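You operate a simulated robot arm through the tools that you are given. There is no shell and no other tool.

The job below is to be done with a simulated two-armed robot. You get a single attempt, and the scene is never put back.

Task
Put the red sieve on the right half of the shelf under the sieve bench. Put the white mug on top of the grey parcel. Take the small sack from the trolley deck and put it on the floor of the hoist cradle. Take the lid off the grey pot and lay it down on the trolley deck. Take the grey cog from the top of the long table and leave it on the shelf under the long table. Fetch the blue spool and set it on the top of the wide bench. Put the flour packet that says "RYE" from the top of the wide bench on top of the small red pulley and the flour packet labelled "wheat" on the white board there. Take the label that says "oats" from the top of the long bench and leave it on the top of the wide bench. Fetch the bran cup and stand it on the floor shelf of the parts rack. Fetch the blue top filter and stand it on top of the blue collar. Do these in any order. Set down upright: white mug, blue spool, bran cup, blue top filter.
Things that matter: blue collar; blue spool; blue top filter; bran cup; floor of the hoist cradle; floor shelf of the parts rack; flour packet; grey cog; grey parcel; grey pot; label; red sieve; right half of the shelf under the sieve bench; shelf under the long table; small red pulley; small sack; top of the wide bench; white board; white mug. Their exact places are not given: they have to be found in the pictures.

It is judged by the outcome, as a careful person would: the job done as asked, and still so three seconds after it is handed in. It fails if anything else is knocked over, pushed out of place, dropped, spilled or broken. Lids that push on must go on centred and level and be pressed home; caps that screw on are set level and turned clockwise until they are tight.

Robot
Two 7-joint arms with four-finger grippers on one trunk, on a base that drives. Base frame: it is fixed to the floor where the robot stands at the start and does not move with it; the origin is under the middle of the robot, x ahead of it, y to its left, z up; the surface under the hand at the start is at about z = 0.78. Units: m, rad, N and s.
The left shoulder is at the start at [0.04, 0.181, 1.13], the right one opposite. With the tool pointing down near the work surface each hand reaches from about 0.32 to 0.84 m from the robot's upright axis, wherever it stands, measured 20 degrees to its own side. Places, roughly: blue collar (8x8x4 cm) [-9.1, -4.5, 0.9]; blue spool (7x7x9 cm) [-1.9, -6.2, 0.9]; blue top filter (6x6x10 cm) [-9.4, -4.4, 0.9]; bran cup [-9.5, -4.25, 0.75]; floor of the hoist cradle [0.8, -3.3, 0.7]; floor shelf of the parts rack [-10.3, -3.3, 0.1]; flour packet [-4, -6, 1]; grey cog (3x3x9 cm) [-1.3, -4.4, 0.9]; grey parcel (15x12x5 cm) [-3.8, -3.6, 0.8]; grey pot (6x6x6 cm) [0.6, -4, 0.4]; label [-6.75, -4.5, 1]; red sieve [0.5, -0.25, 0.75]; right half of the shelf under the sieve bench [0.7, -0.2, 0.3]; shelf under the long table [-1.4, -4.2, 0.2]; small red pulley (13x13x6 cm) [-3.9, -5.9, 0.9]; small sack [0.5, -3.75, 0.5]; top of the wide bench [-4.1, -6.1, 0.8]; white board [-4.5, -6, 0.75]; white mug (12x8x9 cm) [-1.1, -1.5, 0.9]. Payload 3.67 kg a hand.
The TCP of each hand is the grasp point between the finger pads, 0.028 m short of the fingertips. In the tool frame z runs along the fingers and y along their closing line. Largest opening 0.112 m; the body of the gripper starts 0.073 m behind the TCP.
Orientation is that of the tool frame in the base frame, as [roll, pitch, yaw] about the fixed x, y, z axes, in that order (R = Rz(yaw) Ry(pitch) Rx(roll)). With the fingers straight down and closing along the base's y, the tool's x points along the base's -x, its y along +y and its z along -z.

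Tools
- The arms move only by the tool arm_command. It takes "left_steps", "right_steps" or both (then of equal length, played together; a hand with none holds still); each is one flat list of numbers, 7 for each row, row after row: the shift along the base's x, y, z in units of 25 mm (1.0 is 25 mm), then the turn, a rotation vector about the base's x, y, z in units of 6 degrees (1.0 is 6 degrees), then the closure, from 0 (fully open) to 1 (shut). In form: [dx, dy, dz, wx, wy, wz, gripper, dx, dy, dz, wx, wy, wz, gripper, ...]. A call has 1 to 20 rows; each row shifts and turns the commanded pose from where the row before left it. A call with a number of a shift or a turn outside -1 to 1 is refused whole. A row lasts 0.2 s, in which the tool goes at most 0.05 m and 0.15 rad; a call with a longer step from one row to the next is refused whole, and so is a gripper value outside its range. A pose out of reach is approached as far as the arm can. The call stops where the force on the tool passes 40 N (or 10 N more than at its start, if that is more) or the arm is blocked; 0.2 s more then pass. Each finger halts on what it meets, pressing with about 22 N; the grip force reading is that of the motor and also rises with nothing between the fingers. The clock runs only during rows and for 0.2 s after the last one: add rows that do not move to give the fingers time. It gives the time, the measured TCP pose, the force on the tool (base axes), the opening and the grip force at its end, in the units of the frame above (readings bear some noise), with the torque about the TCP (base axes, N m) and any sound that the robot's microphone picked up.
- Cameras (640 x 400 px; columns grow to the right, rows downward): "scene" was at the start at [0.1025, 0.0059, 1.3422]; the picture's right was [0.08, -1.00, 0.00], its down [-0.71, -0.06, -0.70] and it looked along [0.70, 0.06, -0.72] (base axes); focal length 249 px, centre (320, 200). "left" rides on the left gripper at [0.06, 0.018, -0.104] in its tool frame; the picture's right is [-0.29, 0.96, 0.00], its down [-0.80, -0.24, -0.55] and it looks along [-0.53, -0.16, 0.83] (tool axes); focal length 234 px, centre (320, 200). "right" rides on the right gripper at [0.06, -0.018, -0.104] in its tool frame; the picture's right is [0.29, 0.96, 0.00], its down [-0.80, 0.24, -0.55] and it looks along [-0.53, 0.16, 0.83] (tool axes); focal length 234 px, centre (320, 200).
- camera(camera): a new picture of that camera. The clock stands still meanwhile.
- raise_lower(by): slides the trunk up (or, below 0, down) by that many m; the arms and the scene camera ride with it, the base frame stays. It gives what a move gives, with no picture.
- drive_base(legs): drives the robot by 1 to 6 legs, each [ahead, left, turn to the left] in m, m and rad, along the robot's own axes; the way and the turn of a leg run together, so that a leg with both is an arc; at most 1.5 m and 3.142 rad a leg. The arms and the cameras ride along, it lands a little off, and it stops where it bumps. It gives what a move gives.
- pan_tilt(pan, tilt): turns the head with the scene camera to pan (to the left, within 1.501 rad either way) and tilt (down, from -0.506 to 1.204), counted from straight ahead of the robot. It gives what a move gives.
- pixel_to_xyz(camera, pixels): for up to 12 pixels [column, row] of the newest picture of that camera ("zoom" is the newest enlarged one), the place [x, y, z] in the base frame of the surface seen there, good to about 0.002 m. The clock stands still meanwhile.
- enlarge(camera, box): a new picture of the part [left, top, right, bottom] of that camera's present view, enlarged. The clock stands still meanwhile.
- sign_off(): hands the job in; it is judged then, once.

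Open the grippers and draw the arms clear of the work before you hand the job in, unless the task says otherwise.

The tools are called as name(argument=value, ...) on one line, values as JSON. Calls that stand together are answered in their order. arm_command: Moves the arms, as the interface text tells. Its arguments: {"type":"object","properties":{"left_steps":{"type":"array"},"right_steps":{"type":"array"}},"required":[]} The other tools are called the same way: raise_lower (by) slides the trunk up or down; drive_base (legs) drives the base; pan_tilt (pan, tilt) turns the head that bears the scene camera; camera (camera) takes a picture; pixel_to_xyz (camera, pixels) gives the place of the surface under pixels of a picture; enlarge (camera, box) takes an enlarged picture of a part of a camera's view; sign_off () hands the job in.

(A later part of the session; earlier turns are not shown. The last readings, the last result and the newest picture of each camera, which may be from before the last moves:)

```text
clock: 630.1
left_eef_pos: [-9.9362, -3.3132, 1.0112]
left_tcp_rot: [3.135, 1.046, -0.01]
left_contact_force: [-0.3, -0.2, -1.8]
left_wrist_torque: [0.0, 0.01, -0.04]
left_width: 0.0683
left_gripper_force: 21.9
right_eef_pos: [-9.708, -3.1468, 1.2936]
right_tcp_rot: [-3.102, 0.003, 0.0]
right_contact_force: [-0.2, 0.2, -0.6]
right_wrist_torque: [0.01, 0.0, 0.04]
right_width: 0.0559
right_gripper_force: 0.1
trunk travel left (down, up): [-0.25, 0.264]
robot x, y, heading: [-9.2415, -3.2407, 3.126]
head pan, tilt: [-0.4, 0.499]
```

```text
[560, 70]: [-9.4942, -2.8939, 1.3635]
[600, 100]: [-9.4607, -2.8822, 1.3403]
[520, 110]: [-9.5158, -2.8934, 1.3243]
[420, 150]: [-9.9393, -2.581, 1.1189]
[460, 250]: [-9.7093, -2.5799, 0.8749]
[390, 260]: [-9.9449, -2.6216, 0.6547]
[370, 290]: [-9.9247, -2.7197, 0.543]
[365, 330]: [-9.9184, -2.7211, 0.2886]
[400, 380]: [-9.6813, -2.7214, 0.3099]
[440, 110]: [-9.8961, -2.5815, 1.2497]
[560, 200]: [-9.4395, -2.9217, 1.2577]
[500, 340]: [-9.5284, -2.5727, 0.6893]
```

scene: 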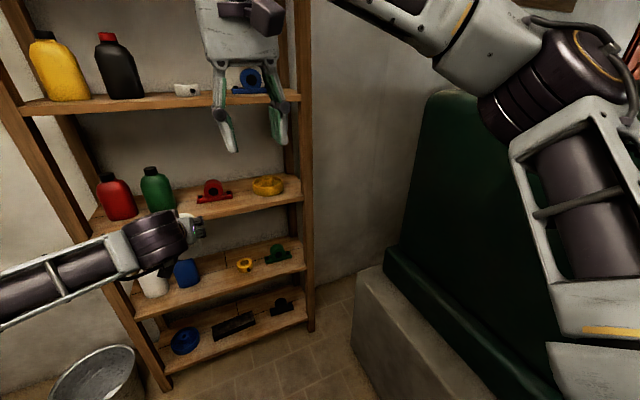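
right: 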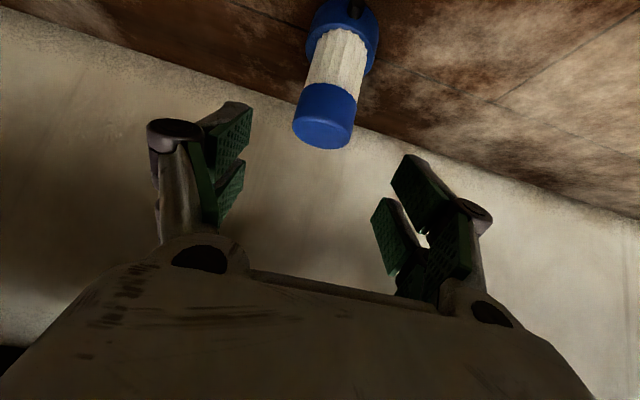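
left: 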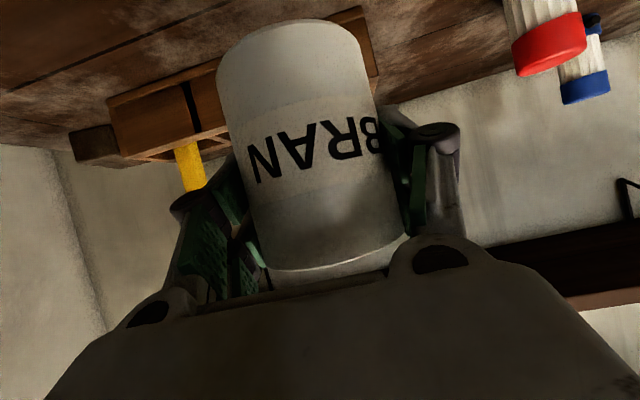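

The engine body is 0.3 m from the elbow, so there's room. I strafe right 0.11 m, lower the trunk fully, then lower the cup in front of the rack.

drive_base(legs=[[0, -0.11, 0.015]])

raise_lower(by=-0.25)

arm_command(left_steps=[0.1, 0.5, -0.9, 0, 0, 0, 0.75, 0.1, 0.5, -0.9, 0, 0, 0, 0.75, 0.1, 0.5, -0.9, 0, 0, 0, 0.75, 0.1, 0.5, -0.9, 0, 0, 0, 0.75, 0.1, 0.5, -0.9, 0, 0, 0, 0.75, 0.1, 0.3, -0.9, 0, 0, 0, 0.75, 0, 0, -0.9, 0, 0, 0, 0.75, 0, 0, -0.9, 0, 0, 0, 0.75, 0, 0, -0.9, 0, 0, 0, 0.75, 0, 0, -0.9, 0, 0, 0, 0.75, 0, 0, -0.9, 0, 0, 0, 0.75, 0, 0, -0.9, 0, 0, 0, 0.75, 0, 0, -0.9, 0, 0, 0, 0.75, 0, 0, -0.9, 0, 0, 0, 0.75])

camera(camera="scene")

camera(camera="left")

```text
clock: 631.3
left_eef_pos: [-9.9358, -3.2181, 1.0125]
left_tcp_rot: [3.134, 1.046, 0.004]
left_contact_force: [-0.5, -0.3, -2.0]
left_wrist_torque: [-0.05, 0.0, -0.02]
left_width: 0.0684
left_gripper_force: 22.1
right_eef_pos: [-9.7075, -3.048, 1.2929]
right_tcp_rot: [-3.103, 0.002, 0.015]
right_contact_force: [-0.1, 0.4, 0.4]
right_wrist_torque: [-0.03, -0.01, -0.02]
right_width: 0.056
right_gripper_force: 0.1
trunk travel left (down, up): [-0.25, 0.264]
robot x, y, heading: [-9.2451, -3.1373, 3.141]
head pan, tilt: [-0.4, 0.499]
```

```text
clock: 633.9
left_eef_pos: [-9.9339, -3.2182, 0.7633]
left_tcp_rot: [3.136, 1.048, 0.006]
left_contact_force: [0.3, -0.2, -1.4]
left_wrist_torque: [0.0, -0.01, -0.03]
left_width: 0.0684
left_gripper_force: 22.4
right_eef_pos: [-9.7083, -3.0476, 1.0429]
right_tcp_rot: [-3.101, 0.002, 0.016]
right_contact_force: [0.1, 0.8, -0.3]
right_wrist_torque: [0.0, 0.02, 0.04]
right_width: 0.0559
right_gripper_force: 0.0
trunk travel left (down, up): [0.0, 0.514]
robot x, y, heading: [-9.2408, -3.1353, 3.145]
head pan, tilt: [-0.4, 0.499]
```

```text
clock: 636.9
left_eef_pos: [-9.9205, -3.1476, 0.451]
left_tcp_rot: [3.136, 1.046, 0.006]
left_contact_force: [-0.1, -0.8, -2.2]
left_wrist_torque: [-0.01, -0.01, -0.06]
left_width: 0.0681
left_gripper_force: 22.5
right_eef_pos: [-9.7083, -3.0477, 1.0436]
right_tcp_rot: [-3.102, 0.0, 0.016]
right_contact_force: [-0.2, 0.0, 0.4]
right_wrist_torque: [0.03, -0.04, 0.0]
right_width: 0.056
right_gripper_force: 0.1
trunk travel left (down, up): [0.0, 0.514]
robot x, y, heading: [-9.2471, -3.1396, 3.142]
head pan, tilt: [-0.4, 0.499]
```

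```text
taken
```

scene: 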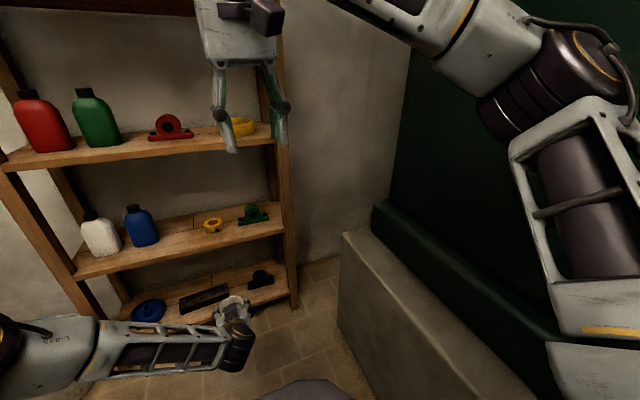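

```text
taken
```

left: 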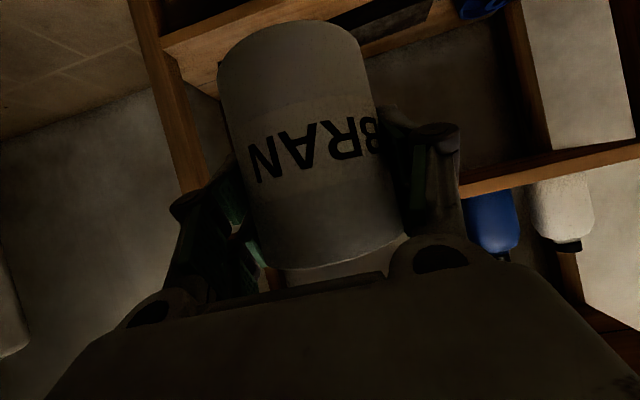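

The cup is clear in front of the rack. I lower on to z≈0.26 and align to y≈−3.131.

arm_command(left_steps=[0, 0.1, -0.95, 0, 0, 0, 0.75, 0, 0.1, -0.95, 0, 0, 0, 0.75, 0, 0.1, -0.95, 0, 0, 0, 0.75, 0, 0.1, -0.95, 0, 0, 0, 0.75, 0, 0.1, -0.95, 0, 0, 0, 0.75, 0, 0.1, -0.95, 0, 0, 0, 0.75, 0, 0.05, -0.95, 0, 0, 0, 0.75, 0, 0, -0.95, 0, 0, 0, 0.75, 0, 0, 0, 0, 0, 0, 0.75])

pan_tilt(pan=-0.1, tilt=0.6)

camera(camera="scene")

```text
clock: 638.9
left_eef_pos: [-9.9254, -3.119, 0.266]
left_tcp_rot: [3.127, 1.037, 0.008]
left_contact_force: [0.1, 0.4, -1.1]
left_wrist_torque: [0.02, -0.02, 0.01]
left_width: 0.0682
left_gripper_force: 22.3
left hand out of reach, approached as far as the arm can: row 7, 8
right_eef_pos: [-9.7069, -3.0475, 1.043]
right_tcp_rot: [-3.104, 0.002, 0.014]
right_contact_force: [-0.9, 0.6, 0.0]
right_wrist_torque: [-0.01, -0.03, 0.02]
right_width: 0.0561
right_gripper_force: 0.1
trunk travel left (down, up): [0.0, 0.514]
robot x, y, heading: [-9.2432, -3.1374, 3.138]
head pan, tilt: [-0.4, 0.499]
```

```text
clock: 639.7
left_eef_pos: [-9.9255, -3.1189, 0.2651]
left_tcp_rot: [3.127, 1.036, 0.009]
left_contact_force: [-0.1, 0.3, -1.8]
left_wrist_torque: [0.02, 0.0, 0.04]
left_width: 0.0683
left_gripper_force: 22.2
right_eef_pos: [-9.7072, -3.0483, 1.0438]
right_tcp_rot: [-3.103, 0.003, 0.015]
right_contact_force: [0.1, 0.3, -0.4]
right_wrist_torque: [-0.01, -0.01, -0.01]
right_width: 0.056
right_gripper_force: 0.1
trunk travel left (down, up): [0.0, 0.514]
robot x, y, heading: [-9.2407, -3.1327, 3.139]
head pan, tilt: [-0.099, 0.6]
```

```text
taken
```

scene: 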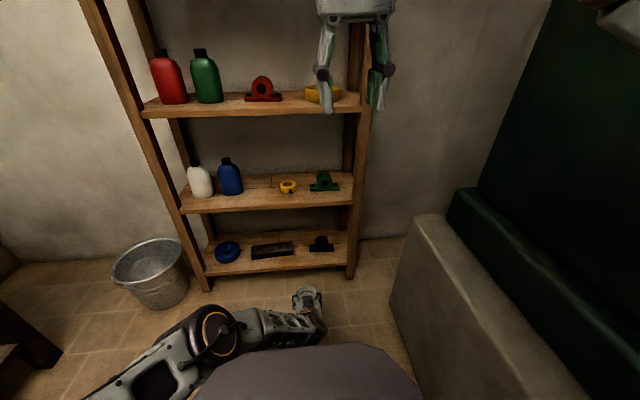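

The arm is at its reach limit, so I pull the hand in by 90 mm (I'll drive further instead) and check the pose.

arm_command(left_steps=[0.7, 0, 0, 0, 0, 0, 0.75, 0.7, 0, 0, 0, 0, 0, 0.75, 0.7, 0, 0, 0, 0, 0, 0.75, 0.7, 0, 0, 0, 0, 0, 0.75, 0.7, 0, 0, 0, 0, 0, 0.75, 0, 0, 0, 0, 0, 0, 0.75])

camera(camera="left")

```text
clock: 641.1
left_eef_pos: [-9.849, -3.0955, 0.2828]
left_tcp_rot: [3.127, 1.038, 0.007]
left_contact_force: [0.7, 0.3, -2.4]
left_wrist_torque: [0.05, 0.03, -0.02]
left_width: 0.0682
left_gripper_force: 21.5
left hand out of reach, approached as far as the arm can: row 1, 2, 3, 4
right_eef_pos: [-9.7066, -3.0485, 1.0436]
right_tcp_rot: [-3.102, 0.003, 0.017]
right_contact_force: [-0.1, 0.1, 0.1]
right_wrist_torque: [-0.02, -0.01, 0.0]
right_width: 0.0558
right_gripper_force: 0.0
trunk travel left (down, up): [0.0, 0.514]
robot x, y, heading: [-9.2414, -3.1343, 3.143]
head pan, tilt: [-0.099, 0.6]
```

```text
taken
```

left: 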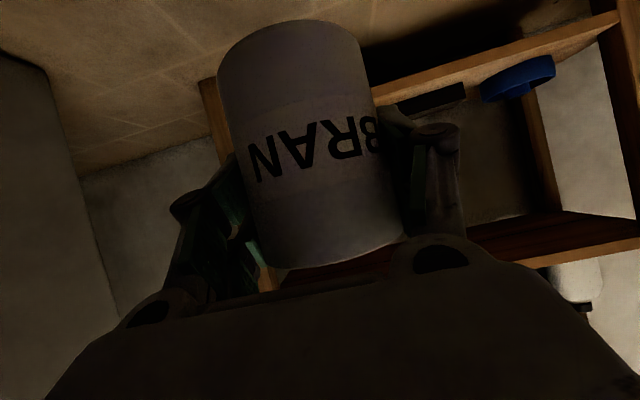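

The low pose is limited when reaching across. I test whether the same tilt can go lower with the hand further to the left (own) side.

arm_command(left_steps=[0, -0.9, 0, 0, 0, 0, 0.75, 0, -0.9, 0, 0, 0, 0, 0.75, 0, -0.9, 0, 0, 0, 0, 0.75, 0, -0.9, 0, 0, 0, 0, 0.75, 0, -0.9, 0, 0, 0, 0, 0.75, 0, -0.9, 0, 0, 0, 0, 0.75, 0, 0, -0.6, 0, 0, 0, 0.75, 0, 0, -0.6, 0, 0, 0, 0.75, 0, 0, -0.6, 0, 0, 0, 0.75, 0, 0, -0.6, 0, 0, 0, 0.75])

```text
clock: 643.3
left_eef_pos: [-9.8863, -3.1178, 0.2991]
left_tcp_rot: [3.127, 1.041, 0.006]
left_contact_force: [0.5, -0.5, -2.4]
left_wrist_torque: [0.0, -0.03, 0.01]
left_width: 0.0684
left_gripper_force: 21.2
left hand out of reach, approached as far as the arm can: row 1, 2, 3, 4, 5, 6, 7, 8, 9, 10
right_eef_pos: [-9.7075, -3.0468, 1.0446]
right_tcp_rot: [-3.105, 0.001, 0.016]
right_contact_force: [-0.1, 0.4, 0.0]
right_wrist_torque: [0.04, 0.0, 0.02]
right_width: 0.0562
right_gripper_force: 0.0
trunk travel left (down, up): [0.0, 0.514]
robot x, y, heading: [-9.2448, -3.1341, 3.142]
head pan, tilt: [-0.099, 0.6]
```

The arm seems stuck at a joint limit. I raise the hand again to recover a good configuration.

arm_command(left_steps=[0, 0, 0.9, 0, 0, 0, 0.75, 0, 0, 0.9, 0, 0, 0, 0.75, 0, 0, 0.9, 0, 0, 0, 0.75, 0, 0, 0.9, 0, 0, 0, 0.75, 0, 0, 0.9, 0, 0, 0, 0.75, 0, 0, 0.9, 0, 0, 0, 0.75, 0, 0, 0.9, 0, 0, 0, 0.75, 0, 0, 0.9, 0, 0, 0, 0.75, 0, 0, 0.9, 0, 0, 0, 0.75, 0, 0, 0.9, 0, 0, 0, 0.75])

camera(camera="scene")

```text
clock: 645.5
left_eef_pos: [-9.884, -3.1197, 0.5243]
left_tcp_rot: [3.135, 1.047, 0.008]
left_contact_force: [0.0, -0.3, -1.5]
left_wrist_torque: [0.01, -0.01, 0.02]
left_width: 0.0683
left_gripper_force: 22.4
right_eef_pos: [-9.707, -3.0478, 1.0446]
right_tcp_rot: [-3.102, 0.002, 0.016]
right_contact_force: [-0.9, -0.8, 0.9]
right_wrist_torque: [-0.01, 0.04, 0.01]
right_width: 0.0561
right_gripper_force: 0.1
trunk travel left (down, up): [0.0, 0.514]
robot x, y, heading: [-9.2435, -3.1385, 3.137]
head pan, tilt: [-0.099, 0.6]
```

```text
taken
```

scene: 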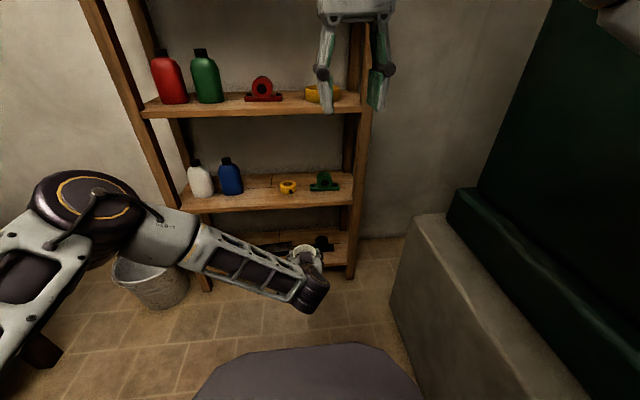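

I'll regrip the cup with a steeper hand (30° tilt) instead. I raise up, turn back to the bench and set the cup on the free right part.

raise_lower(by=0.25)

arm_command(left_steps=[0.2, -0.4, 0.9, 0, 0, 0, 0.75, 0.2, -0.4, 0.9, 0, 0, 0, 0.75, 0.2, -0.4, 0.9, 0, 0, 0, 0.75, 0.2, -0.4, 0.9, 0, 0, 0, 0.75, 0, -0.4, 0.9, 0, 0, 0, 0.75, 0, -0.4, 0.9, 0, 0, 0, 0.75, 0, 0, 0.9, 0, 0, 0, 0.75, 0, 0, 0.9, 0, 0, 0, 0.75, 0, 0, 0.9, 0, 0, 0, 0.75])

drive_base(legs=[[0, 0.12, 0], [0, 0, 1.57], [0, -0.44, 0]])

pan_tilt(pan=0, tilt=0.65)

camera(camera="scene")

```text
clock: 648.0
left_eef_pos: [-9.885, -3.1198, 0.7724]
left_tcp_rot: [3.135, 1.045, 0.006]
left_contact_force: [-0.4, 0.3, -2.4]
left_wrist_torque: [0.0, -0.01, 0.01]
left_width: 0.0684
left_gripper_force: 21.7
right_eef_pos: [-9.7077, -3.0473, 1.2926]
right_tcp_rot: [-3.103, -0.001, 0.015]
right_contact_force: [-0.3, 0.0, -0.9]
right_wrist_torque: [0.02, 0.04, 0.02]
right_width: 0.0559
right_gripper_force: 0.1
trunk travel left (down, up): [-0.25, 0.264]
robot x, y, heading: [-9.2431, -3.1354, 3.141]
head pan, tilt: [-0.099, 0.6]
```

```text
clock: 650.0
left_eef_pos: [-9.8646, -3.18, 0.9754]
left_tcp_rot: [3.136, 1.043, 0.006]
left_contact_force: [-0.4, -0.3, -2.1]
left_wrist_torque: [0.0, 0.02, 0.0]
left_width: 0.0682
left_gripper_force: 22.0
right_eef_pos: [-9.7072, -3.0465, 1.2929]
right_tcp_rot: [-3.103, 0.002, 0.016]
right_contact_force: [-0.5, -0.6, -0.2]
right_wrist_torque: [-0.01, 0.0, 0.0]
right_width: 0.056
right_gripper_force: 0.1
trunk travel left (down, up): [-0.25, 0.264]
robot x, y, heading: [-9.2427, -3.1389, 3.135]
head pan, tilt: [-0.099, 0.6]
```

```text
clock: 657.9
left_eef_pos: [-9.6509, -3.8737, 0.9758]
left_tcp_rot: [3.134, 1.046, 1.576]
left_contact_force: [0.3, -1.2, -1.9]
left_wrist_torque: [-0.01, -0.02, 0.01]
left_width: 0.0683
left_gripper_force: 21.6
right_eef_pos: [-9.783, -3.7147, 1.2929]
right_tcp_rot: [-3.104, 0.002, 1.584]
right_contact_force: [-0.3, 0.0, -0.3]
right_wrist_torque: [-0.03, -0.02, 0.02]
right_width: 0.0561
right_gripper_force: 0.0
trunk travel left (down, up): [-0.25, 0.264]
robot x, y, heading: [-9.694, -3.2513, -1.574]
head pan, tilt: [-0.099, 0.6]
```

```text
clock: 658.6
left_eef_pos: [-9.6516, -3.8722, 0.976]
left_tcp_rot: [3.136, 1.044, 1.575]
left_contact_force: [0.9, -0.2, -2.2]
left_wrist_torque: [0.0, 0.02, 0.02]
left_width: 0.0684
left_gripper_force: 21.6
right_eef_pos: [-9.7822, -3.7153, 1.2915]
right_tcp_rot: [-3.103, 0.003, 1.587]
right_contact_force: [-0.8, 0.2, 0.8]
right_wrist_torque: [-0.02, -0.02, 0.01]
right_width: 0.0563
right_gripper_force: 0.1
trunk travel left (down, up): [-0.25, 0.264]
robot x, y, heading: [-9.691, -3.2493, -1.574]
head pan, tilt: [0.0, 0.649]
```

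```text
taken
```

scene: 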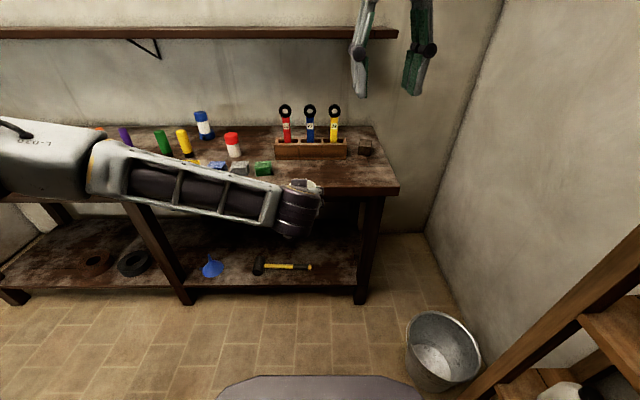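

I drive forward 0.25 m and place the cup at about (−9.68,−4.20) on the bench.

drive_base(legs=[[0.25, 0, 0]])

arm_command(left_steps=[-0.25, -0.7, 0, 0, 0, 0, 0.75, -0.25, -0.7, 0, 0, 0, 0, 0.75, -0.25, -0.7, 0, 0, 0, 0, 0.75, -0.25, -0.7, 0, 0, 0, 0, 0.75, 0, -0.2, -0.6, 0, 0, 0, 0.75, 0, 0, -0.6, 0, 0, 0, 0.75, 0, 0, -0.6, 0, 0, 0, 0.75, 0, 0, -0.3, 0, 0, 0, 0.75, 0, 0, 0, 0, 0, 0, 0.75])

camera(camera="left")

```text
clock: 660.5
left_eef_pos: [-9.6486, -4.131, 0.9757]
left_tcp_rot: [3.135, 1.045, 1.582]
left_contact_force: [0.5, 0.4, -2.1]
left_wrist_torque: [0.02, 0.02, -0.01]
left_width: 0.0682
left_gripper_force: 22.1
right_eef_pos: [-9.7807, -3.9747, 1.2938]
right_tcp_rot: [-3.102, 0.002, 1.592]
right_contact_force: [0.5, 0.5, 0.2]
right_wrist_torque: [0.0, -0.02, 0.0]
right_width: 0.0563
right_gripper_force: 0.0
trunk travel left (down, up): [-0.25, 0.264]
robot x, y, heading: [-9.6941, -3.5113, -1.567]
head pan, tilt: [0.0, 0.649]
```

```text
clock: 662.5
left_eef_pos: [-9.6733, -4.2063, 0.9238]
left_tcp_rot: [3.136, 1.047, 1.581]
left_contact_force: [-0.4, 0.2, -1.9]
left_wrist_torque: [0.0, 0.0, 0.03]
left_width: 0.0683
left_gripper_force: 22.3
right_eef_pos: [-9.7806, -3.973, 1.2921]
right_tcp_rot: [-3.102, 0.001, 1.589]
right_contact_force: [-0.8, 0.9, 0.7]
right_wrist_torque: [0.0, 0.01, 0.01]
right_width: 0.0561
right_gripper_force: 0.0
trunk travel left (down, up): [-0.25, 0.264]
robot x, y, heading: [-9.6944, -3.5072, -1.567]
head pan, tilt: [0.0, 0.649]
```

```text
taken
```

left: 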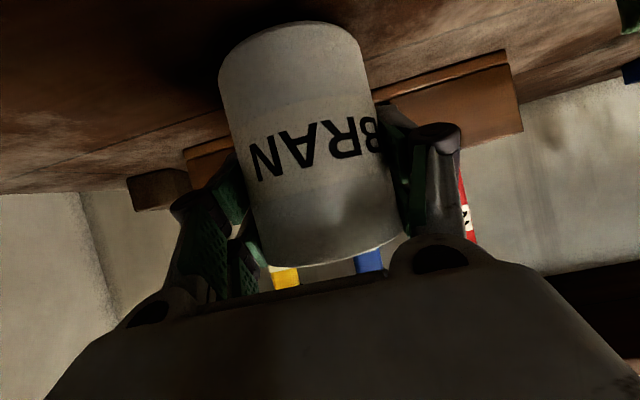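

I lower the last centimetre to contact.

arm_command(left_steps=[0, 0, -0.25, 0, 0, 0, 0.75, 0, 0, -0.12, 0, 0, 0, 0.75, 0, 0, -0.1, 0, 0, 0, 0.75, 0, 0, 0, 0, 0, 0, 0.75])

```text
clock: 663.5
left_eef_pos: [-9.673, -4.2054, 0.9118]
left_tcp_rot: [3.135, 1.048, 1.581]
left_contact_force: [0.0, -1.7, -0.2]
left_wrist_torque: [-0.06, 0.04, 0.01]
left_width: 0.0685
left_gripper_force: 22.1
right_eef_pos: [-9.7804, -3.9727, 1.2928]
right_tcp_rot: [-3.104, 0.002, 1.591]
right_contact_force: [-0.6, 0.5, 0.4]
right_wrist_torque: [-0.02, -0.01, 0.0]
right_width: 0.0561
right_gripper_force: 0.0
trunk travel left (down, up): [-0.25, 0.264]
robot x, y, heading: [-9.6941, -3.5045, -1.571]
head pan, tilt: [0.0, 0.649]
```

The cup stands on the bench. I open, rotate the open hand in place from 60° to 30° tilt, raise 3 mm, and regrip.

arm_command(left_steps=[0, 0, -0.04, 0, 0, 0, 0.5, 0, 0, 0, 0, 0, 0, 0.3, 0, 0, 0, 0, 0, 0, 0.15, 0, 0, 0, 0, 0, 0, 0.1, 0, 0, 0.02, 0.833, 0, 0, 0.1, 0, 0, 0.02, 0.833, 0, 0, 0.1, 0, 0, 0.02, 0.833, 0, 0, 0.1, 0, 0, 0.02, 0.833, 0, 0, 0.1, 0, 0, 0.02, 0.833, 0, 0, 0.1, 0, 0, 0.02, 0.833, 0, 0, 0.1, 0, 0, 0, 0, 0, 0, 0.1])

camera(camera="left")

enlarge(camera="scene", box=[200, 100, 420, 260])

```text
clock: 665.9
left_eef_pos: [-9.6728, -4.2059, 0.9137]
left_tcp_rot: [3.13, 0.521, 1.576]
left_contact_force: [1.1, -0.2, 0.1]
left_wrist_torque: [-0.01, 0.02, -0.04]
left_width: 0.1007
left_gripper_force: 0.0
right_eef_pos: [-9.7806, -3.9732, 1.2927]
right_tcp_rot: [-3.102, 0.001, 1.59]
right_contact_force: [0.1, -0.5, 0.1]
right_wrist_torque: [0.05, 0.0, -0.04]
right_width: 0.0558
right_gripper_force: 0.0
trunk travel left (down, up): [-0.25, 0.264]
robot x, y, heading: [-9.6951, -3.5093, -1.571]
head pan, tilt: [0.0, 0.649]
```

```text
taken
```

left: 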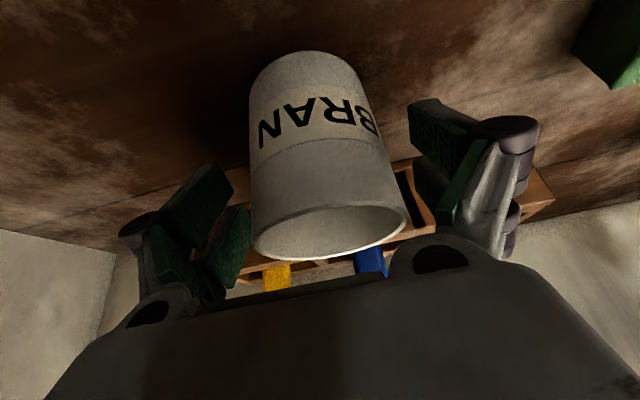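

```text
2.50 times, centred on (310, 180) of scene
```

zoom: 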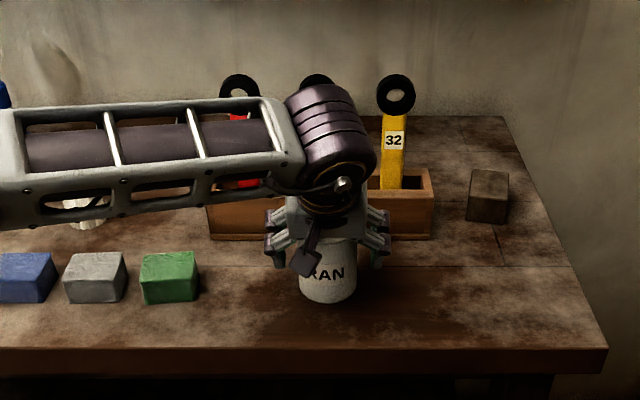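

The cup stands properly between the open fingers. I close, and lift it 120 mm.

arm_command(left_steps=[0, 0, 0, 0, 0, 0, 0.2, 0, 0, 0, 0, 0, 0, 0.3, 0, 0, 0, 0, 0, 0, 0.45, 0, 0, 0, 0, 0, 0, 0.75, 0, 0, 0, 0, 0, 0, 0.75, 0, 0, 0.2, 0, 0, 0, 0.75, 0, 0, 0.5, 0, 0, 0, 0.75, 0, 0, 0.7, 0, 0, 0, 0.75, 0, 0, 0.8, 0, 0, 0, 0.75, 0, 0, 0.8, 0, 0, 0, 0.75, 0, 0, 0.8, 0, 0, 0, 0.75, 0, 0, 0.8, 0, 0, 0, 0.75, 0, 0, 0.2, 0, 0, 0, 0.75])

drive_base(legs=[[-0.25, 0, 0], [0, 0.4, 0], [0, 0, -1.57]])

camera(camera="left")

camera(camera="scene")

```text
clock: 668.7
left_eef_pos: [-9.6734, -4.2047, 1.033]
left_tcp_rot: [3.129, 0.521, 1.574]
left_contact_force: [0.8, -0.4, -2.7]
left_wrist_torque: [0.01, -0.02, -0.04]
left_width: 0.0685
left_gripper_force: 21.9
right_eef_pos: [-9.7809, -3.9731, 1.2935]
right_tcp_rot: [-3.103, 0.001, 1.589]
right_contact_force: [0.1, 0.1, -0.2]
right_wrist_torque: [0.01, -0.01, -0.01]
right_width: 0.0558
right_gripper_force: 0.2
trunk travel left (down, up): [-0.25, 0.264]
robot x, y, heading: [-9.6945, -3.5053, -1.569]
head pan, tilt: [0.0, 0.649]
```

```text
clock: 676.9
left_eef_pos: [-9.9892, -3.2884, 1.0324]
left_tcp_rot: [3.129, 0.521, 0.024]
left_contact_force: [-0.4, -0.4, -2.5]
left_wrist_torque: [-0.02, -0.02, 0.0]
left_width: 0.0683
left_gripper_force: 21.9
right_eef_pos: [-9.7597, -3.177, 1.2925]
right_tcp_rot: [-3.103, 0.001, 0.038]
right_contact_force: [-0.3, 0.3, -0.4]
right_wrist_torque: [-0.02, 0.01, -0.04]
right_width: 0.0562
right_gripper_force: 0.1
trunk travel left (down, up): [-0.25, 0.264]
robot x, y, heading: [-9.2936, -3.2557, -3.123]
head pan, tilt: [0.0, 0.649]
```

```text
taken
```

left: 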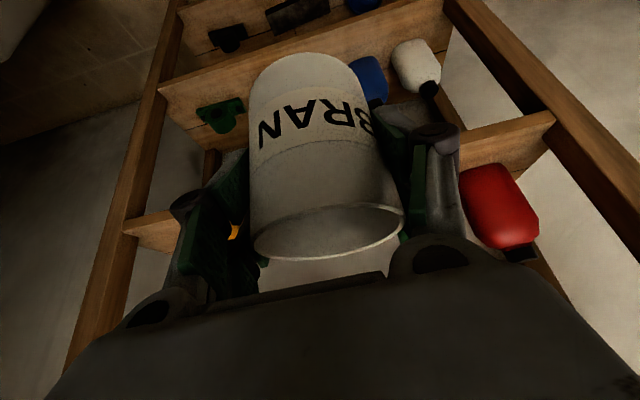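

```text
taken
```

scene: 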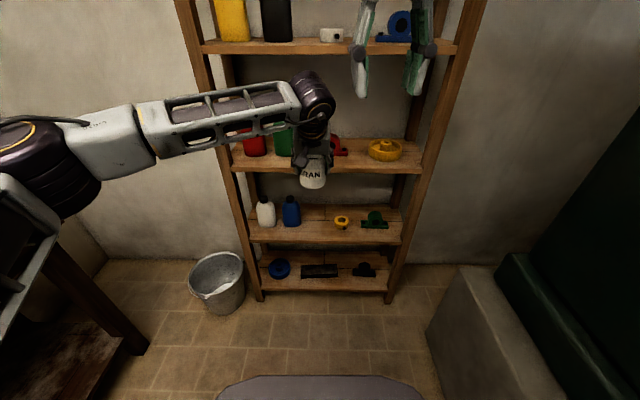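

The cup is held upright facing the rack. I strafe right 0.12 m, lower the trunk, then lower the hand in front of the rack.

drive_base(legs=[[0, -0.12, -0.015]])

raise_lower(by=-0.25)

arm_command(left_steps=[0.1, 0, -0.95, 0, 0, 0, 0.75, 0.1, 0, -0.95, 0, 0, 0, 0.75, 0.1, 0, -0.95, 0, 0, 0, 0.75, 0.1, 0, -0.95, 0, 0, 0, 0.75, 0.1, 0, -0.95, 0, 0, 0, 0.75, 0.1, 0, -0.95, 0, 0, 0, 0.75, 0.1, 0, -0.95, 0, 0, 0, 0.75, 0.1, 0, -0.95, 0, 0, 0, 0.75, 0.1, 0, -0.95, 0, 0, 0, 0.75, 0.1, 0, -0.95, 0, 0, 0, 0.75, 0.1, 0, -0.95, 0, 0, 0, 0.75, 0.1, 0, -0.95, 0, 0, 0, 0.75, 0, 0, -0.95, 0, 0, 0, 0.75, 0, 0, -0.95, 0, 0, 0, 0.75, 0, 0, -0.95, 0, 0, 0, 0.75, 0, 0, -0.95, 0, 0, 0, 0.75])

camera(camera="scene")

```text
clock: 678.1
left_eef_pos: [-9.9911, -3.1563, 1.0326]
left_tcp_rot: [3.128, 0.522, 0.008]
left_contact_force: [-0.8, 0.9, -2.2]
left_wrist_torque: [-0.02, -0.02, 0.0]
left_width: 0.0685
left_gripper_force: 22.2
right_eef_pos: [-9.7584, -3.0481, 1.2926]
right_tcp_rot: [-3.102, 0.001, 0.022]
right_contact_force: [-0.5, 0.7, -0.9]
right_wrist_torque: [0.0, -0.03, 0.01]
right_width: 0.0561
right_gripper_force: 0.1
trunk travel left (down, up): [-0.25, 0.264]
robot x, y, heading: [-9.2966, -3.1351, -3.139]
head pan, tilt: [0.0, 0.649]
```

```text
clock: 680.7
left_eef_pos: [-9.9899, -3.1565, 0.7834]
left_tcp_rot: [3.129, 0.52, 0.007]
left_contact_force: [0.2, -0.2, -2.5]
left_wrist_torque: [0.02, 0.01, 0.03]
left_width: 0.0684
left_gripper_force: 22.3
right_eef_pos: [-9.7576, -3.0482, 1.0423]
right_tcp_rot: [-3.103, 0.004, 0.021]
right_contact_force: [-1.2, 0.0, 0.4]
right_wrist_torque: [-0.01, 0.0, 0.01]
right_width: 0.056
right_gripper_force: 0.2
trunk travel left (down, up): [0.0, 0.514]
robot x, y, heading: [-9.2922, -3.1322, -3.14]
head pan, tilt: [0.0, 0.649]
```

```text
clock: 684.1
left_eef_pos: [-9.9582, -3.1526, 0.4009]
left_tcp_rot: [3.129, 0.523, 0.007]
left_contact_force: [0.1, 1.5, -0.9]
left_wrist_torque: [0.01, 0.01, -0.02]
left_width: 0.0681
left_gripper_force: 22.1
right_eef_pos: [-9.7574, -3.0481, 1.0431]
right_tcp_rot: [-3.103, 0.002, 0.022]
right_contact_force: [-0.2, 0.1, 0.1]
right_wrist_torque: [0.0, -0.01, 0.02]
right_width: 0.0557
right_gripper_force: 0.1
trunk travel left (down, up): [0.0, 0.514]
robot x, y, heading: [-9.2947, -3.1327, -3.138]
head pan, tilt: [0.0, 0.649]
```

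```text
taken
```

scene: 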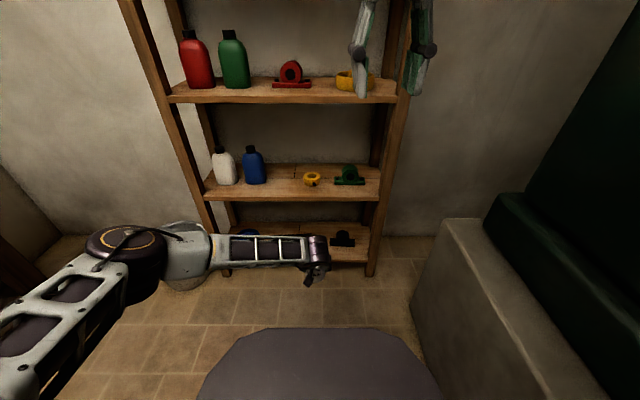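

Reaching well so far. I lower on to z≈0.25.

arm_command(left_steps=[0, 0, -0.95, 0, 0, 0, 0.75, 0, 0, -0.95, 0, 0, 0, 0.75, 0, 0, -0.95, 0, 0, 0, 0.75, 0, 0, -0.95, 0, 0, 0, 0.75, 0, 0, -0.95, 0, 0, 0, 0.75, 0, 0, -0.95, 0, 0, 0, 0.75, 0, 0, 0, 0, 0, 0, 0.75])

camera(camera="left")

```text
clock: 685.7
left_eef_pos: [-9.9583, -3.1555, 0.2568]
left_tcp_rot: [3.132, 0.521, 0.008]
left_contact_force: [-0.2, 0.2, -2.4]
left_wrist_torque: [-0.01, -0.02, -0.03]
left_width: 0.0681
left_gripper_force: 21.8
right_eef_pos: [-9.7581, -3.0489, 1.0434]
right_tcp_rot: [-3.104, 0.002, 0.021]
right_contact_force: [0.8, -0.5, -0.2]
right_wrist_torque: [-0.01, 0.03, 0.0]
right_width: 0.056
right_gripper_force: 0.0
trunk travel left (down, up): [0.0, 0.514]
robot x, y, heading: [-9.2954, -3.1294, -3.139]
head pan, tilt: [0.0, 0.649]
```

```text
taken
```

left: 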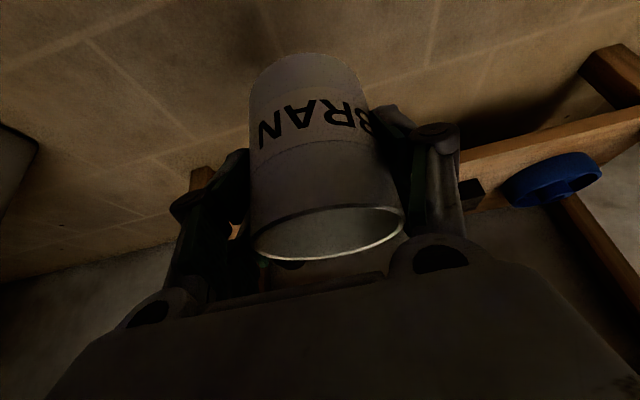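

z=0.257 is reached cleanly. I test that the final height (≈0.204) is reachable too before entering the rack.

arm_command(left_steps=[0, 0.3, -0.7, 0, 0, 0, 0.75, 0, 0.3, -0.7, 0, 0, 0, 0.75, 0, 0.3, -0.7, 0, 0, 0, 0.75, 0, 0, 0, 0, 0, 0, 0.75])

```text
clock: 686.7
left_eef_pos: [-9.9568, -3.1343, 0.2084]
left_tcp_rot: [3.13, 0.521, 0.006]
left_contact_force: [0.5, -0.2, -2.8]
left_wrist_torque: [0.0, -0.02, 0.01]
left_width: 0.0684
left_gripper_force: 21.6
right_eef_pos: [-9.7576, -3.049, 1.0439]
right_tcp_rot: [-3.102, 0.001, 0.022]
right_contact_force: [-0.3, -0.7, 0.1]
right_wrist_torque: [0.04, 0.02, -0.06]
right_width: 0.0561
right_gripper_force: 0.1
trunk travel left (down, up): [0.0, 0.514]
robot x, y, heading: [-9.2915, -3.1348, -3.14]
head pan, tilt: [0.0, 0.649]
```

Reachable. I raise to z≈0.26 and drive forward 0.25 m toward the gap on the floor shelf.

arm_command(left_steps=[0, 0, 0.7, 0, 0, 0, 0.75, 0, 0, 0.7, 0, 0, 0, 0.75, 0, 0, 0.7, 0, 0, 0, 0.75])

drive_base(legs=[[0.24, 0, 0]])

camera(camera="scene")

camera(camera="left")

```text
clock: 687.5
left_eef_pos: [-9.9569, -3.1343, 0.2591]
left_tcp_rot: [3.13, 0.524, 0.007]
left_contact_force: [-0.3, -0.5, -2.0]
left_wrist_torque: [0.01, 0.01, -0.03]
left_width: 0.0682
left_gripper_force: 22.0
right_eef_pos: [-9.7575, -3.0485, 1.0434]
right_tcp_rot: [-3.103, 0.001, 0.021]
right_contact_force: [-0.4, -0.3, -0.6]
right_wrist_torque: [0.01, -0.06, 0.0]
right_width: 0.0561
right_gripper_force: 0.0
trunk travel left (down, up): [0.0, 0.514]
robot x, y, heading: [-9.2939, -3.1331, -3.138]
head pan, tilt: [0.0, 0.649]
```

```text
clock: 689.3
left_eef_pos: [-10.198, -3.1254, 0.2577]
left_tcp_rot: [3.13, 0.522, -0.003]
left_contact_force: [-0.4, 0.0, -1.6]
left_wrist_torque: [0.03, 0.04, -0.02]
left_width: 0.0683
left_gripper_force: 21.6
right_eef_pos: [-9.9978, -3.0435, 1.044]
right_tcp_rot: [-3.103, 0.0, 0.011]
right_contact_force: [-0.1, 0.2, -0.4]
right_wrist_torque: [-0.03, 0.0, -0.01]
right_width: 0.056
right_gripper_force: 0.0
trunk travel left (down, up): [0.0, 0.514]
robot x, y, heading: [-9.5331, -3.1338, 3.137]
head pan, tilt: [0.0, 0.649]
```

```text
taken
```

scene: 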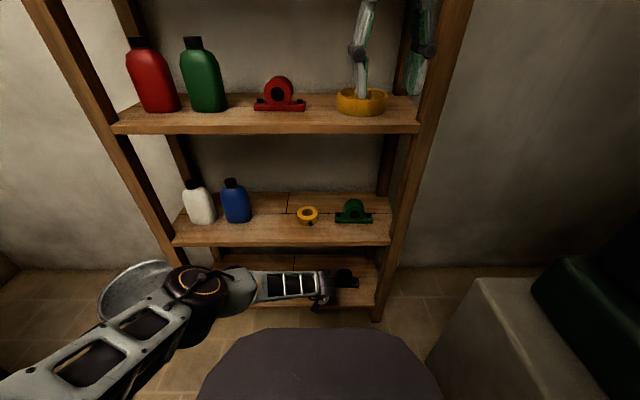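

```text
taken
```

left: 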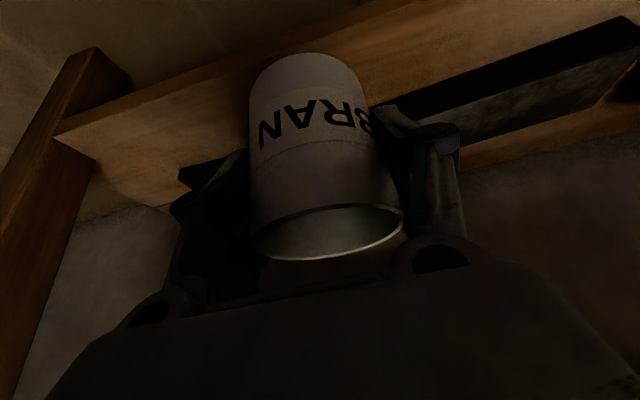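

I check elbow clearance near the bucket and the gap positions from the hand view before the final centimetres.

pixel_to_xyz(camera="scene", pixels=[[190, 280], [205, 310], [240, 290], [150, 310], [120, 300], [345, 275], [350, 290], [330, 300], [220, 285]])

pixel_to_xyz(camera="left", pixels=[[405, 105], [200, 165], [185, 180], [420, 100], [230, 110], [150, 150], [245, 75], [380, 60], [440, 130]])

```text
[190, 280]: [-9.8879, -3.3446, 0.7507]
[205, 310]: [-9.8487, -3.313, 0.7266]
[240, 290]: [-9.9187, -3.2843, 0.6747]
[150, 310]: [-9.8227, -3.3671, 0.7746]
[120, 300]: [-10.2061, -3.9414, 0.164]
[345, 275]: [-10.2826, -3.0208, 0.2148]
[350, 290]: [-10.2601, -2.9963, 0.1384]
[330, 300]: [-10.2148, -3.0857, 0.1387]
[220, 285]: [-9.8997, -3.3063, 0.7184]
```

```text
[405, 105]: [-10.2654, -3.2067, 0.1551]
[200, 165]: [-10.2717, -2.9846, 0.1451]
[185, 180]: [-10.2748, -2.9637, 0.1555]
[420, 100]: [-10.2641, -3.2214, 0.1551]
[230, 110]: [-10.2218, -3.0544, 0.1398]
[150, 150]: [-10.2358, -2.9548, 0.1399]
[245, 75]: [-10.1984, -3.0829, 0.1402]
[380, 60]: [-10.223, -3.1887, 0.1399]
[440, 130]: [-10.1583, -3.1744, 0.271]
```

All clear. I move the last 45 mm in and lower to just above the shelf.

arm_command(left_steps=[-0.9, -0.12, 0, 0, 0, 0, 0.75, -0.9, -0.12, 0, 0, 0, 0, 0.75, 0, 0, -0.6, 0, 0, 0, 0.75, 0, 0, -0.6, 0, 0, 0, 0.75, 0, 0, -0.5, 0, 0, 0, 0.75, 0, 0, 0, 0, 0, 0, 0.75])

camera(camera="left")

enlarge(camera="scene", box=[220, 220, 420, 340])

```text
clock: 690.7
left_eef_pos: [-10.2352, -3.1339, 0.2429]
left_tcp_rot: [3.129, 0.522, -0.003]
left_contact_force: [0.3, -0.5, -1.9]
left_wrist_torque: [0.01, -0.02, 0.01]
left_width: 0.0682
left_gripper_force: 21.6
left hand out of reach, approached as far as the arm can: row 3, 4, 5
right_eef_pos: [-9.9976, -3.0429, 1.0433]
right_tcp_rot: [-3.103, 0.002, 0.01]
right_contact_force: [0.1, -0.7, 0.5]
right_wrist_torque: [0.0, -0.02, -0.01]
right_width: 0.056
right_gripper_force: 0.0
trunk travel left (down, up): [0.0, 0.514]
robot x, y, heading: [-9.5311, -3.1325, 3.131]
head pan, tilt: [0.0, 0.649]
```

```text
taken
```

left: 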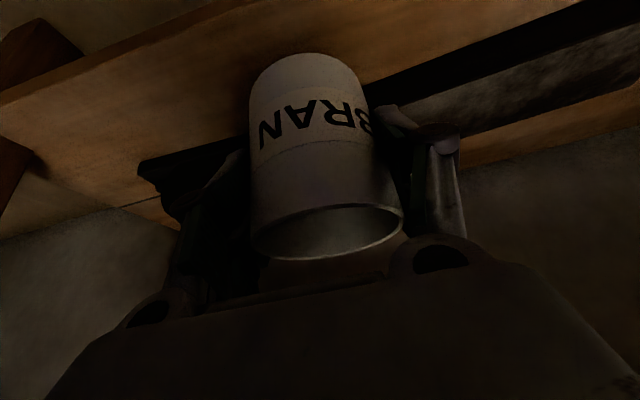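

```text
3.20 times, centred on (320, 280) of scene
```

zoom: 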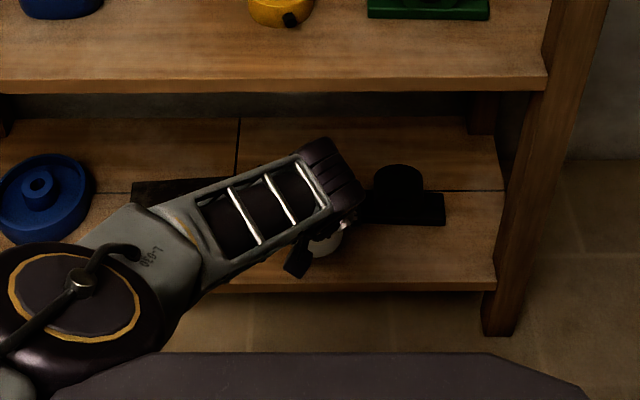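

Slightly out of reach at this extension. I draw the hand back 50 mm, drive 50 mm forward to compensate, and try lowering again.

arm_command(left_steps=[0.5, 0, 0.3, 0, 0, 0, 0.75, 0.9, 0, 0, 0, 0, 0, 0.75, 0.8, 0, 0, 0, 0, 0, 0.75, 0, 0, 0, 0, 0, 0, 0.75])

drive_base(legs=[[0.06, 0, 0]])

```text
clock: 691.7
left_eef_pos: [-10.1814, -3.1337, 0.2509]
left_tcp_rot: [3.129, 0.522, -0.003]
left_contact_force: [-0.2, 0.7, -3.2]
left_wrist_torque: [-0.01, -0.05, 0.0]
left_width: 0.0685
left_gripper_force: 22.6
right_eef_pos: [-9.9967, -3.0434, 1.0437]
right_tcp_rot: [-3.105, 0.001, 0.009]
right_contact_force: [0.3, 0.3, 0.2]
right_wrist_torque: [0.0, 0.01, 0.04]
right_width: 0.056
right_gripper_force: 0.0
trunk travel left (down, up): [0.0, 0.514]
robot x, y, heading: [-9.5334, -3.1335, 3.129]
head pan, tilt: [0.0, 0.649]
```

```text
clock: 692.7
left_eef_pos: [-10.243, -3.1338, 0.2489]
left_tcp_rot: [3.128, 0.52, -0.003]
left_contact_force: [0.1, -0.2, -2.7]
left_wrist_torque: [-0.01, 0.01, 0.02]
left_width: 0.068
left_gripper_force: 21.6
right_eef_pos: [-10.0598, -3.0422, 1.0421]
right_tcp_rot: [-3.102, -0.002, 0.011]
right_contact_force: [0.1, -0.5, -0.9]
right_wrist_torque: [0.0, -0.05, -0.01]
right_width: 0.0561
right_gripper_force: 0.1
trunk travel left (down, up): [0.0, 0.514]
robot x, y, heading: [-9.5943, -3.1332, 3.139]
head pan, tilt: [0.0, 0.649]
```

Positioned at (−10.243,−3.134). I lower toward the shelf.

arm_command(left_steps=[0, 0, -0.5, 0, 0, 0, 0.75, 0, 0, -0.5, 0, 0, 0, 0.75, 0, 0, -0.5, 0, 0, 0, 0.75, 0, 0, -0.1, 0, 0, 0, 0.75, 0, 0, 0, 0, 0, 0, 0.75])

camera(camera="left")

```text
clock: 693.9
left_eef_pos: [-10.2415, -3.1331, 0.2102]
left_tcp_rot: [3.131, 0.52, -0.004]
left_contact_force: [0.2, -0.2, -2.0]
left_wrist_torque: [-0.02, 0.01, -0.03]
left_width: 0.0683
left_gripper_force: 21.3
right_eef_pos: [-10.0588, -3.0417, 1.0429]
right_tcp_rot: [-3.104, 0.0, 0.01]
right_contact_force: [0.6, -0.1, 0.6]
right_wrist_torque: [0.02, -0.01, 0.0]
right_width: 0.056
right_gripper_force: 0.0
trunk travel left (down, up): [0.0, 0.514]
robot x, y, heading: [-9.5946, -3.1348, 3.136]
head pan, tilt: [0.0, 0.649]
```

```text
taken
```

left: 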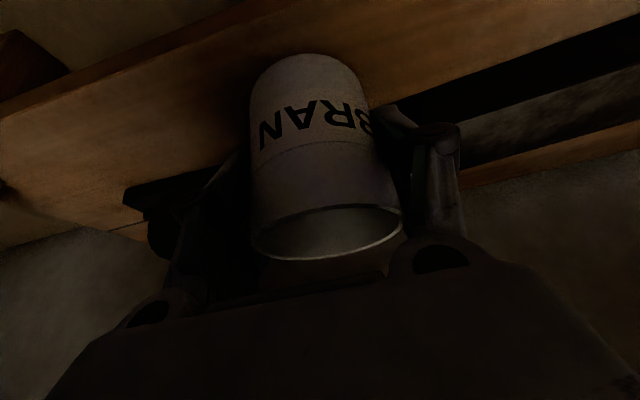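

Now the last few millimetres to contact.

arm_command(left_steps=[0, 0, -0.12, 0, 0, 0, 0.75, 0, 0, -0.1, 0, 0, 0, 0.75, 0, 0, 0, 0, 0, 0, 0.75])

```text
clock: 694.7
left_eef_pos: [-10.242, -3.1326, 0.2044]
left_tcp_rot: [3.129, 0.523, -0.004]
left_contact_force: [-1.0, -0.3, -0.4]
left_wrist_torque: [0.1, -0.02, 0.01]
left_width: 0.0681
left_gripper_force: 22.2
right_eef_pos: [-10.0587, -3.0429, 1.0432]
right_tcp_rot: [-3.102, -0.002, 0.01]
right_contact_force: [-1.3, -1.3, 0.8]
right_wrist_torque: [-0.03, -0.02, 0.01]
right_width: 0.0558
right_gripper_force: 0.1
trunk travel left (down, up): [0.0, 0.514]
robot x, y, heading: [-9.5918, -3.1335, 3.13]
head pan, tilt: [0.0, 0.649]
```

arm_command(left_steps=[0, 0, -0.06, 0, 0, 0, 0.75, 0, 0, 0, 0, 0, 0, 0.75])

```text
clock: 695.3
left_eef_pos: [-10.241, -3.1338, 0.204]
left_tcp_rot: [3.131, 0.525, -0.001]
left_contact_force: [0.1, -0.7, 10.8]
left_wrist_torque: [0.31, -0.02, 0.03]
left_width: 0.0683
left_gripper_force: 21.8
right_eef_pos: [-10.0581, -3.0432, 1.0438]
right_tcp_rot: [-3.102, 0.001, 0.011]
right_contact_force: [0.2, -0.7, 0.5]
right_wrist_torque: [-0.02, 0.01, -0.03]
right_width: 0.0559
right_gripper_force: 0.1
trunk travel left (down, up): [0.0, 0.514]
robot x, y, heading: [-9.5964, -3.1309, 3.134]
head pan, tilt: [0.0, 0.649]
```

The cup stands on the shelf (10.8 N). I release gently while rising a couple of millimetres so the fingertips stay above the black block, then withdraw along the tool axis.

arm_command(left_steps=[0, 0, 0.05, 0, 0, 0, 0.5, 0, 0, 0.05, 0, 0, 0, 0.38, 0, 0, 0.05, 0, 0, 0, 0.34, 0, 0, 0, 0, 0, 0, 0.3, 0, 0, 0, 0, 0, 0, 0.28, 0.25, 0, 0.45, 0, 0, 0, 0.28, 0.4, 0, 0.7, 0, 0, 0, 0.28, 0.4, 0, 0.7, 0, 0, 0, 0.28, 0.4, 0, 0.7, 0, 0, 0, 0.28])

camera(camera="left")

enlarge(camera="scene", box=[220, 220, 420, 340])

```text
clock: 697.3
left_eef_pos: [-10.2045, -3.134, 0.2696]
left_tcp_rot: [3.13, 0.522, -0.004]
left_contact_force: [0.5, 0.8, -0.2]
left_wrist_torque: [0.02, -0.01, 0.01]
left_width: 0.081
left_gripper_force: 0.0
right_eef_pos: [-10.058, -3.0433, 1.0424]
right_tcp_rot: [-3.102, 0.001, 0.01]
right_contact_force: [0.2, 0.5, -0.2]
right_wrist_torque: [-0.03, 0.01, 0.0]
right_width: 0.056
right_gripper_force: 0.0
trunk travel left (down, up): [0.0, 0.514]
robot x, y, heading: [-9.5968, -3.1342, 3.138]
head pan, tilt: [0.0, 0.649]
```

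```text
taken
```

left: 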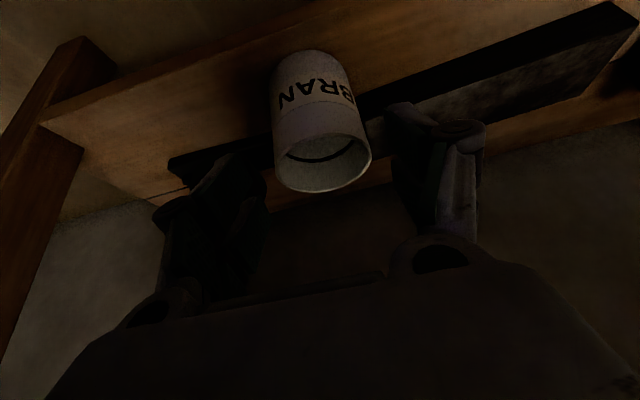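

```text
3.20 times, centred on (320, 280) of scene
```

zoom: 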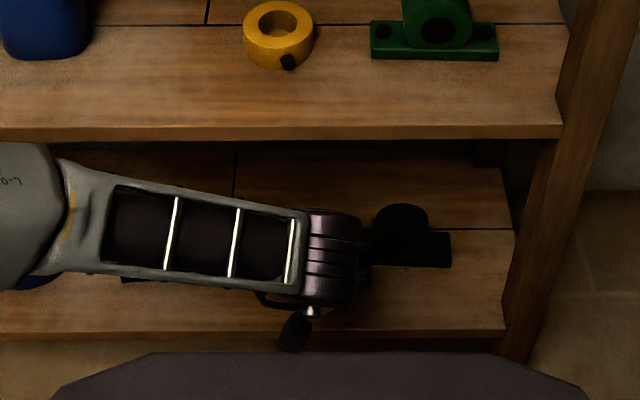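

The cup stands upright in the gap and the fingers are above its rim. I pull the hand straight out and back the base away.

arm_command(left_steps=[0.6, 0, 0.3, 0, 0, 0, 0.28, 0.9, 0, 0.1, 0, 0, 0, 0.28, 0.9, 0, 0, 0, 0, 0, 0.28])

drive_base(legs=[[-0.38, 0, 0]])

camera(camera="scene")

enlarge(camera="scene", box=[220, 160, 400, 290])

```text
clock: 698.1
left_eef_pos: [-10.1462, -3.1335, 0.2801]
left_tcp_rot: [3.13, 0.522, 0.0]
left_contact_force: [-0.1, -0.1, 0.0]
left_wrist_torque: [-0.02, -0.01, 0.01]
left_width: 0.0807
left_gripper_force: 0.0
right_eef_pos: [-10.0588, -3.0416, 1.0418]
right_tcp_rot: [-3.102, 0.0, 0.01]
right_contact_force: [0.7, 0.7, -0.9]
right_wrist_torque: [-0.01, 0.01, -0.02]
right_width: 0.056
right_gripper_force: 0.1
trunk travel left (down, up): [0.0, 0.514]
robot x, y, heading: [-9.5916, -3.1308, 3.133]
head pan, tilt: [0.0, 0.649]
```

```text
clock: 700.5
left_eef_pos: [-9.7752, -3.1349, 0.2817]
left_tcp_rot: [3.129, 0.525, -0.001]
left_contact_force: [0.0, 0.1, 0.4]
left_wrist_torque: [0.0, 0.0, 0.01]
left_width: 0.0808
left_gripper_force: 0.0
right_eef_pos: [-9.6873, -3.0461, 1.0448]
right_tcp_rot: [-3.105, 0.002, 0.015]
right_contact_force: [-1.2, 0.4, 0.7]
right_wrist_torque: [-0.03, 0.02, 0.02]
right_width: 0.0558
right_gripper_force: 0.0
trunk travel left (down, up): [0.0, 0.514]
robot x, y, heading: [-9.2236, -3.1351, 3.137]
head pan, tilt: [0.0, 0.649]
```

```text
taken
```

scene: 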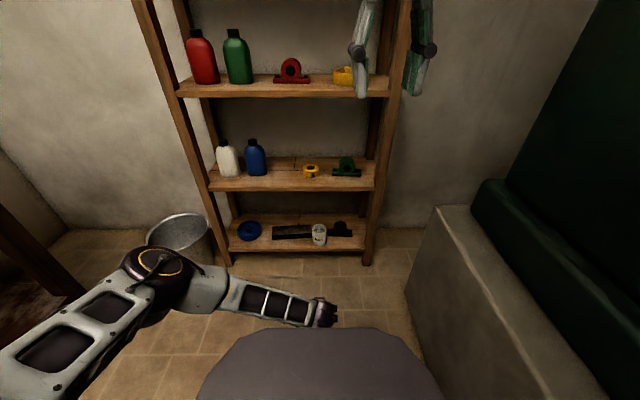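

```text
3.08 times, centred on (310, 225) of scene
```

zoom: 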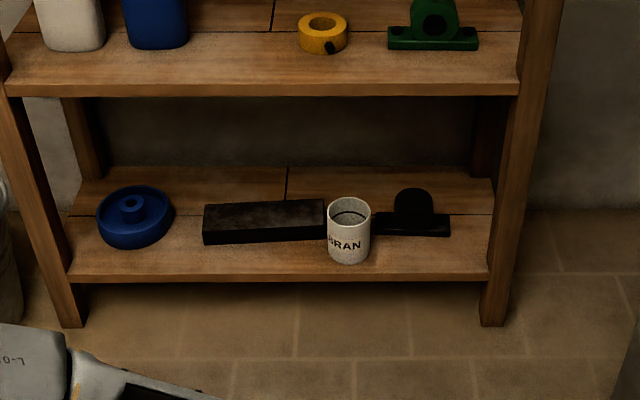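

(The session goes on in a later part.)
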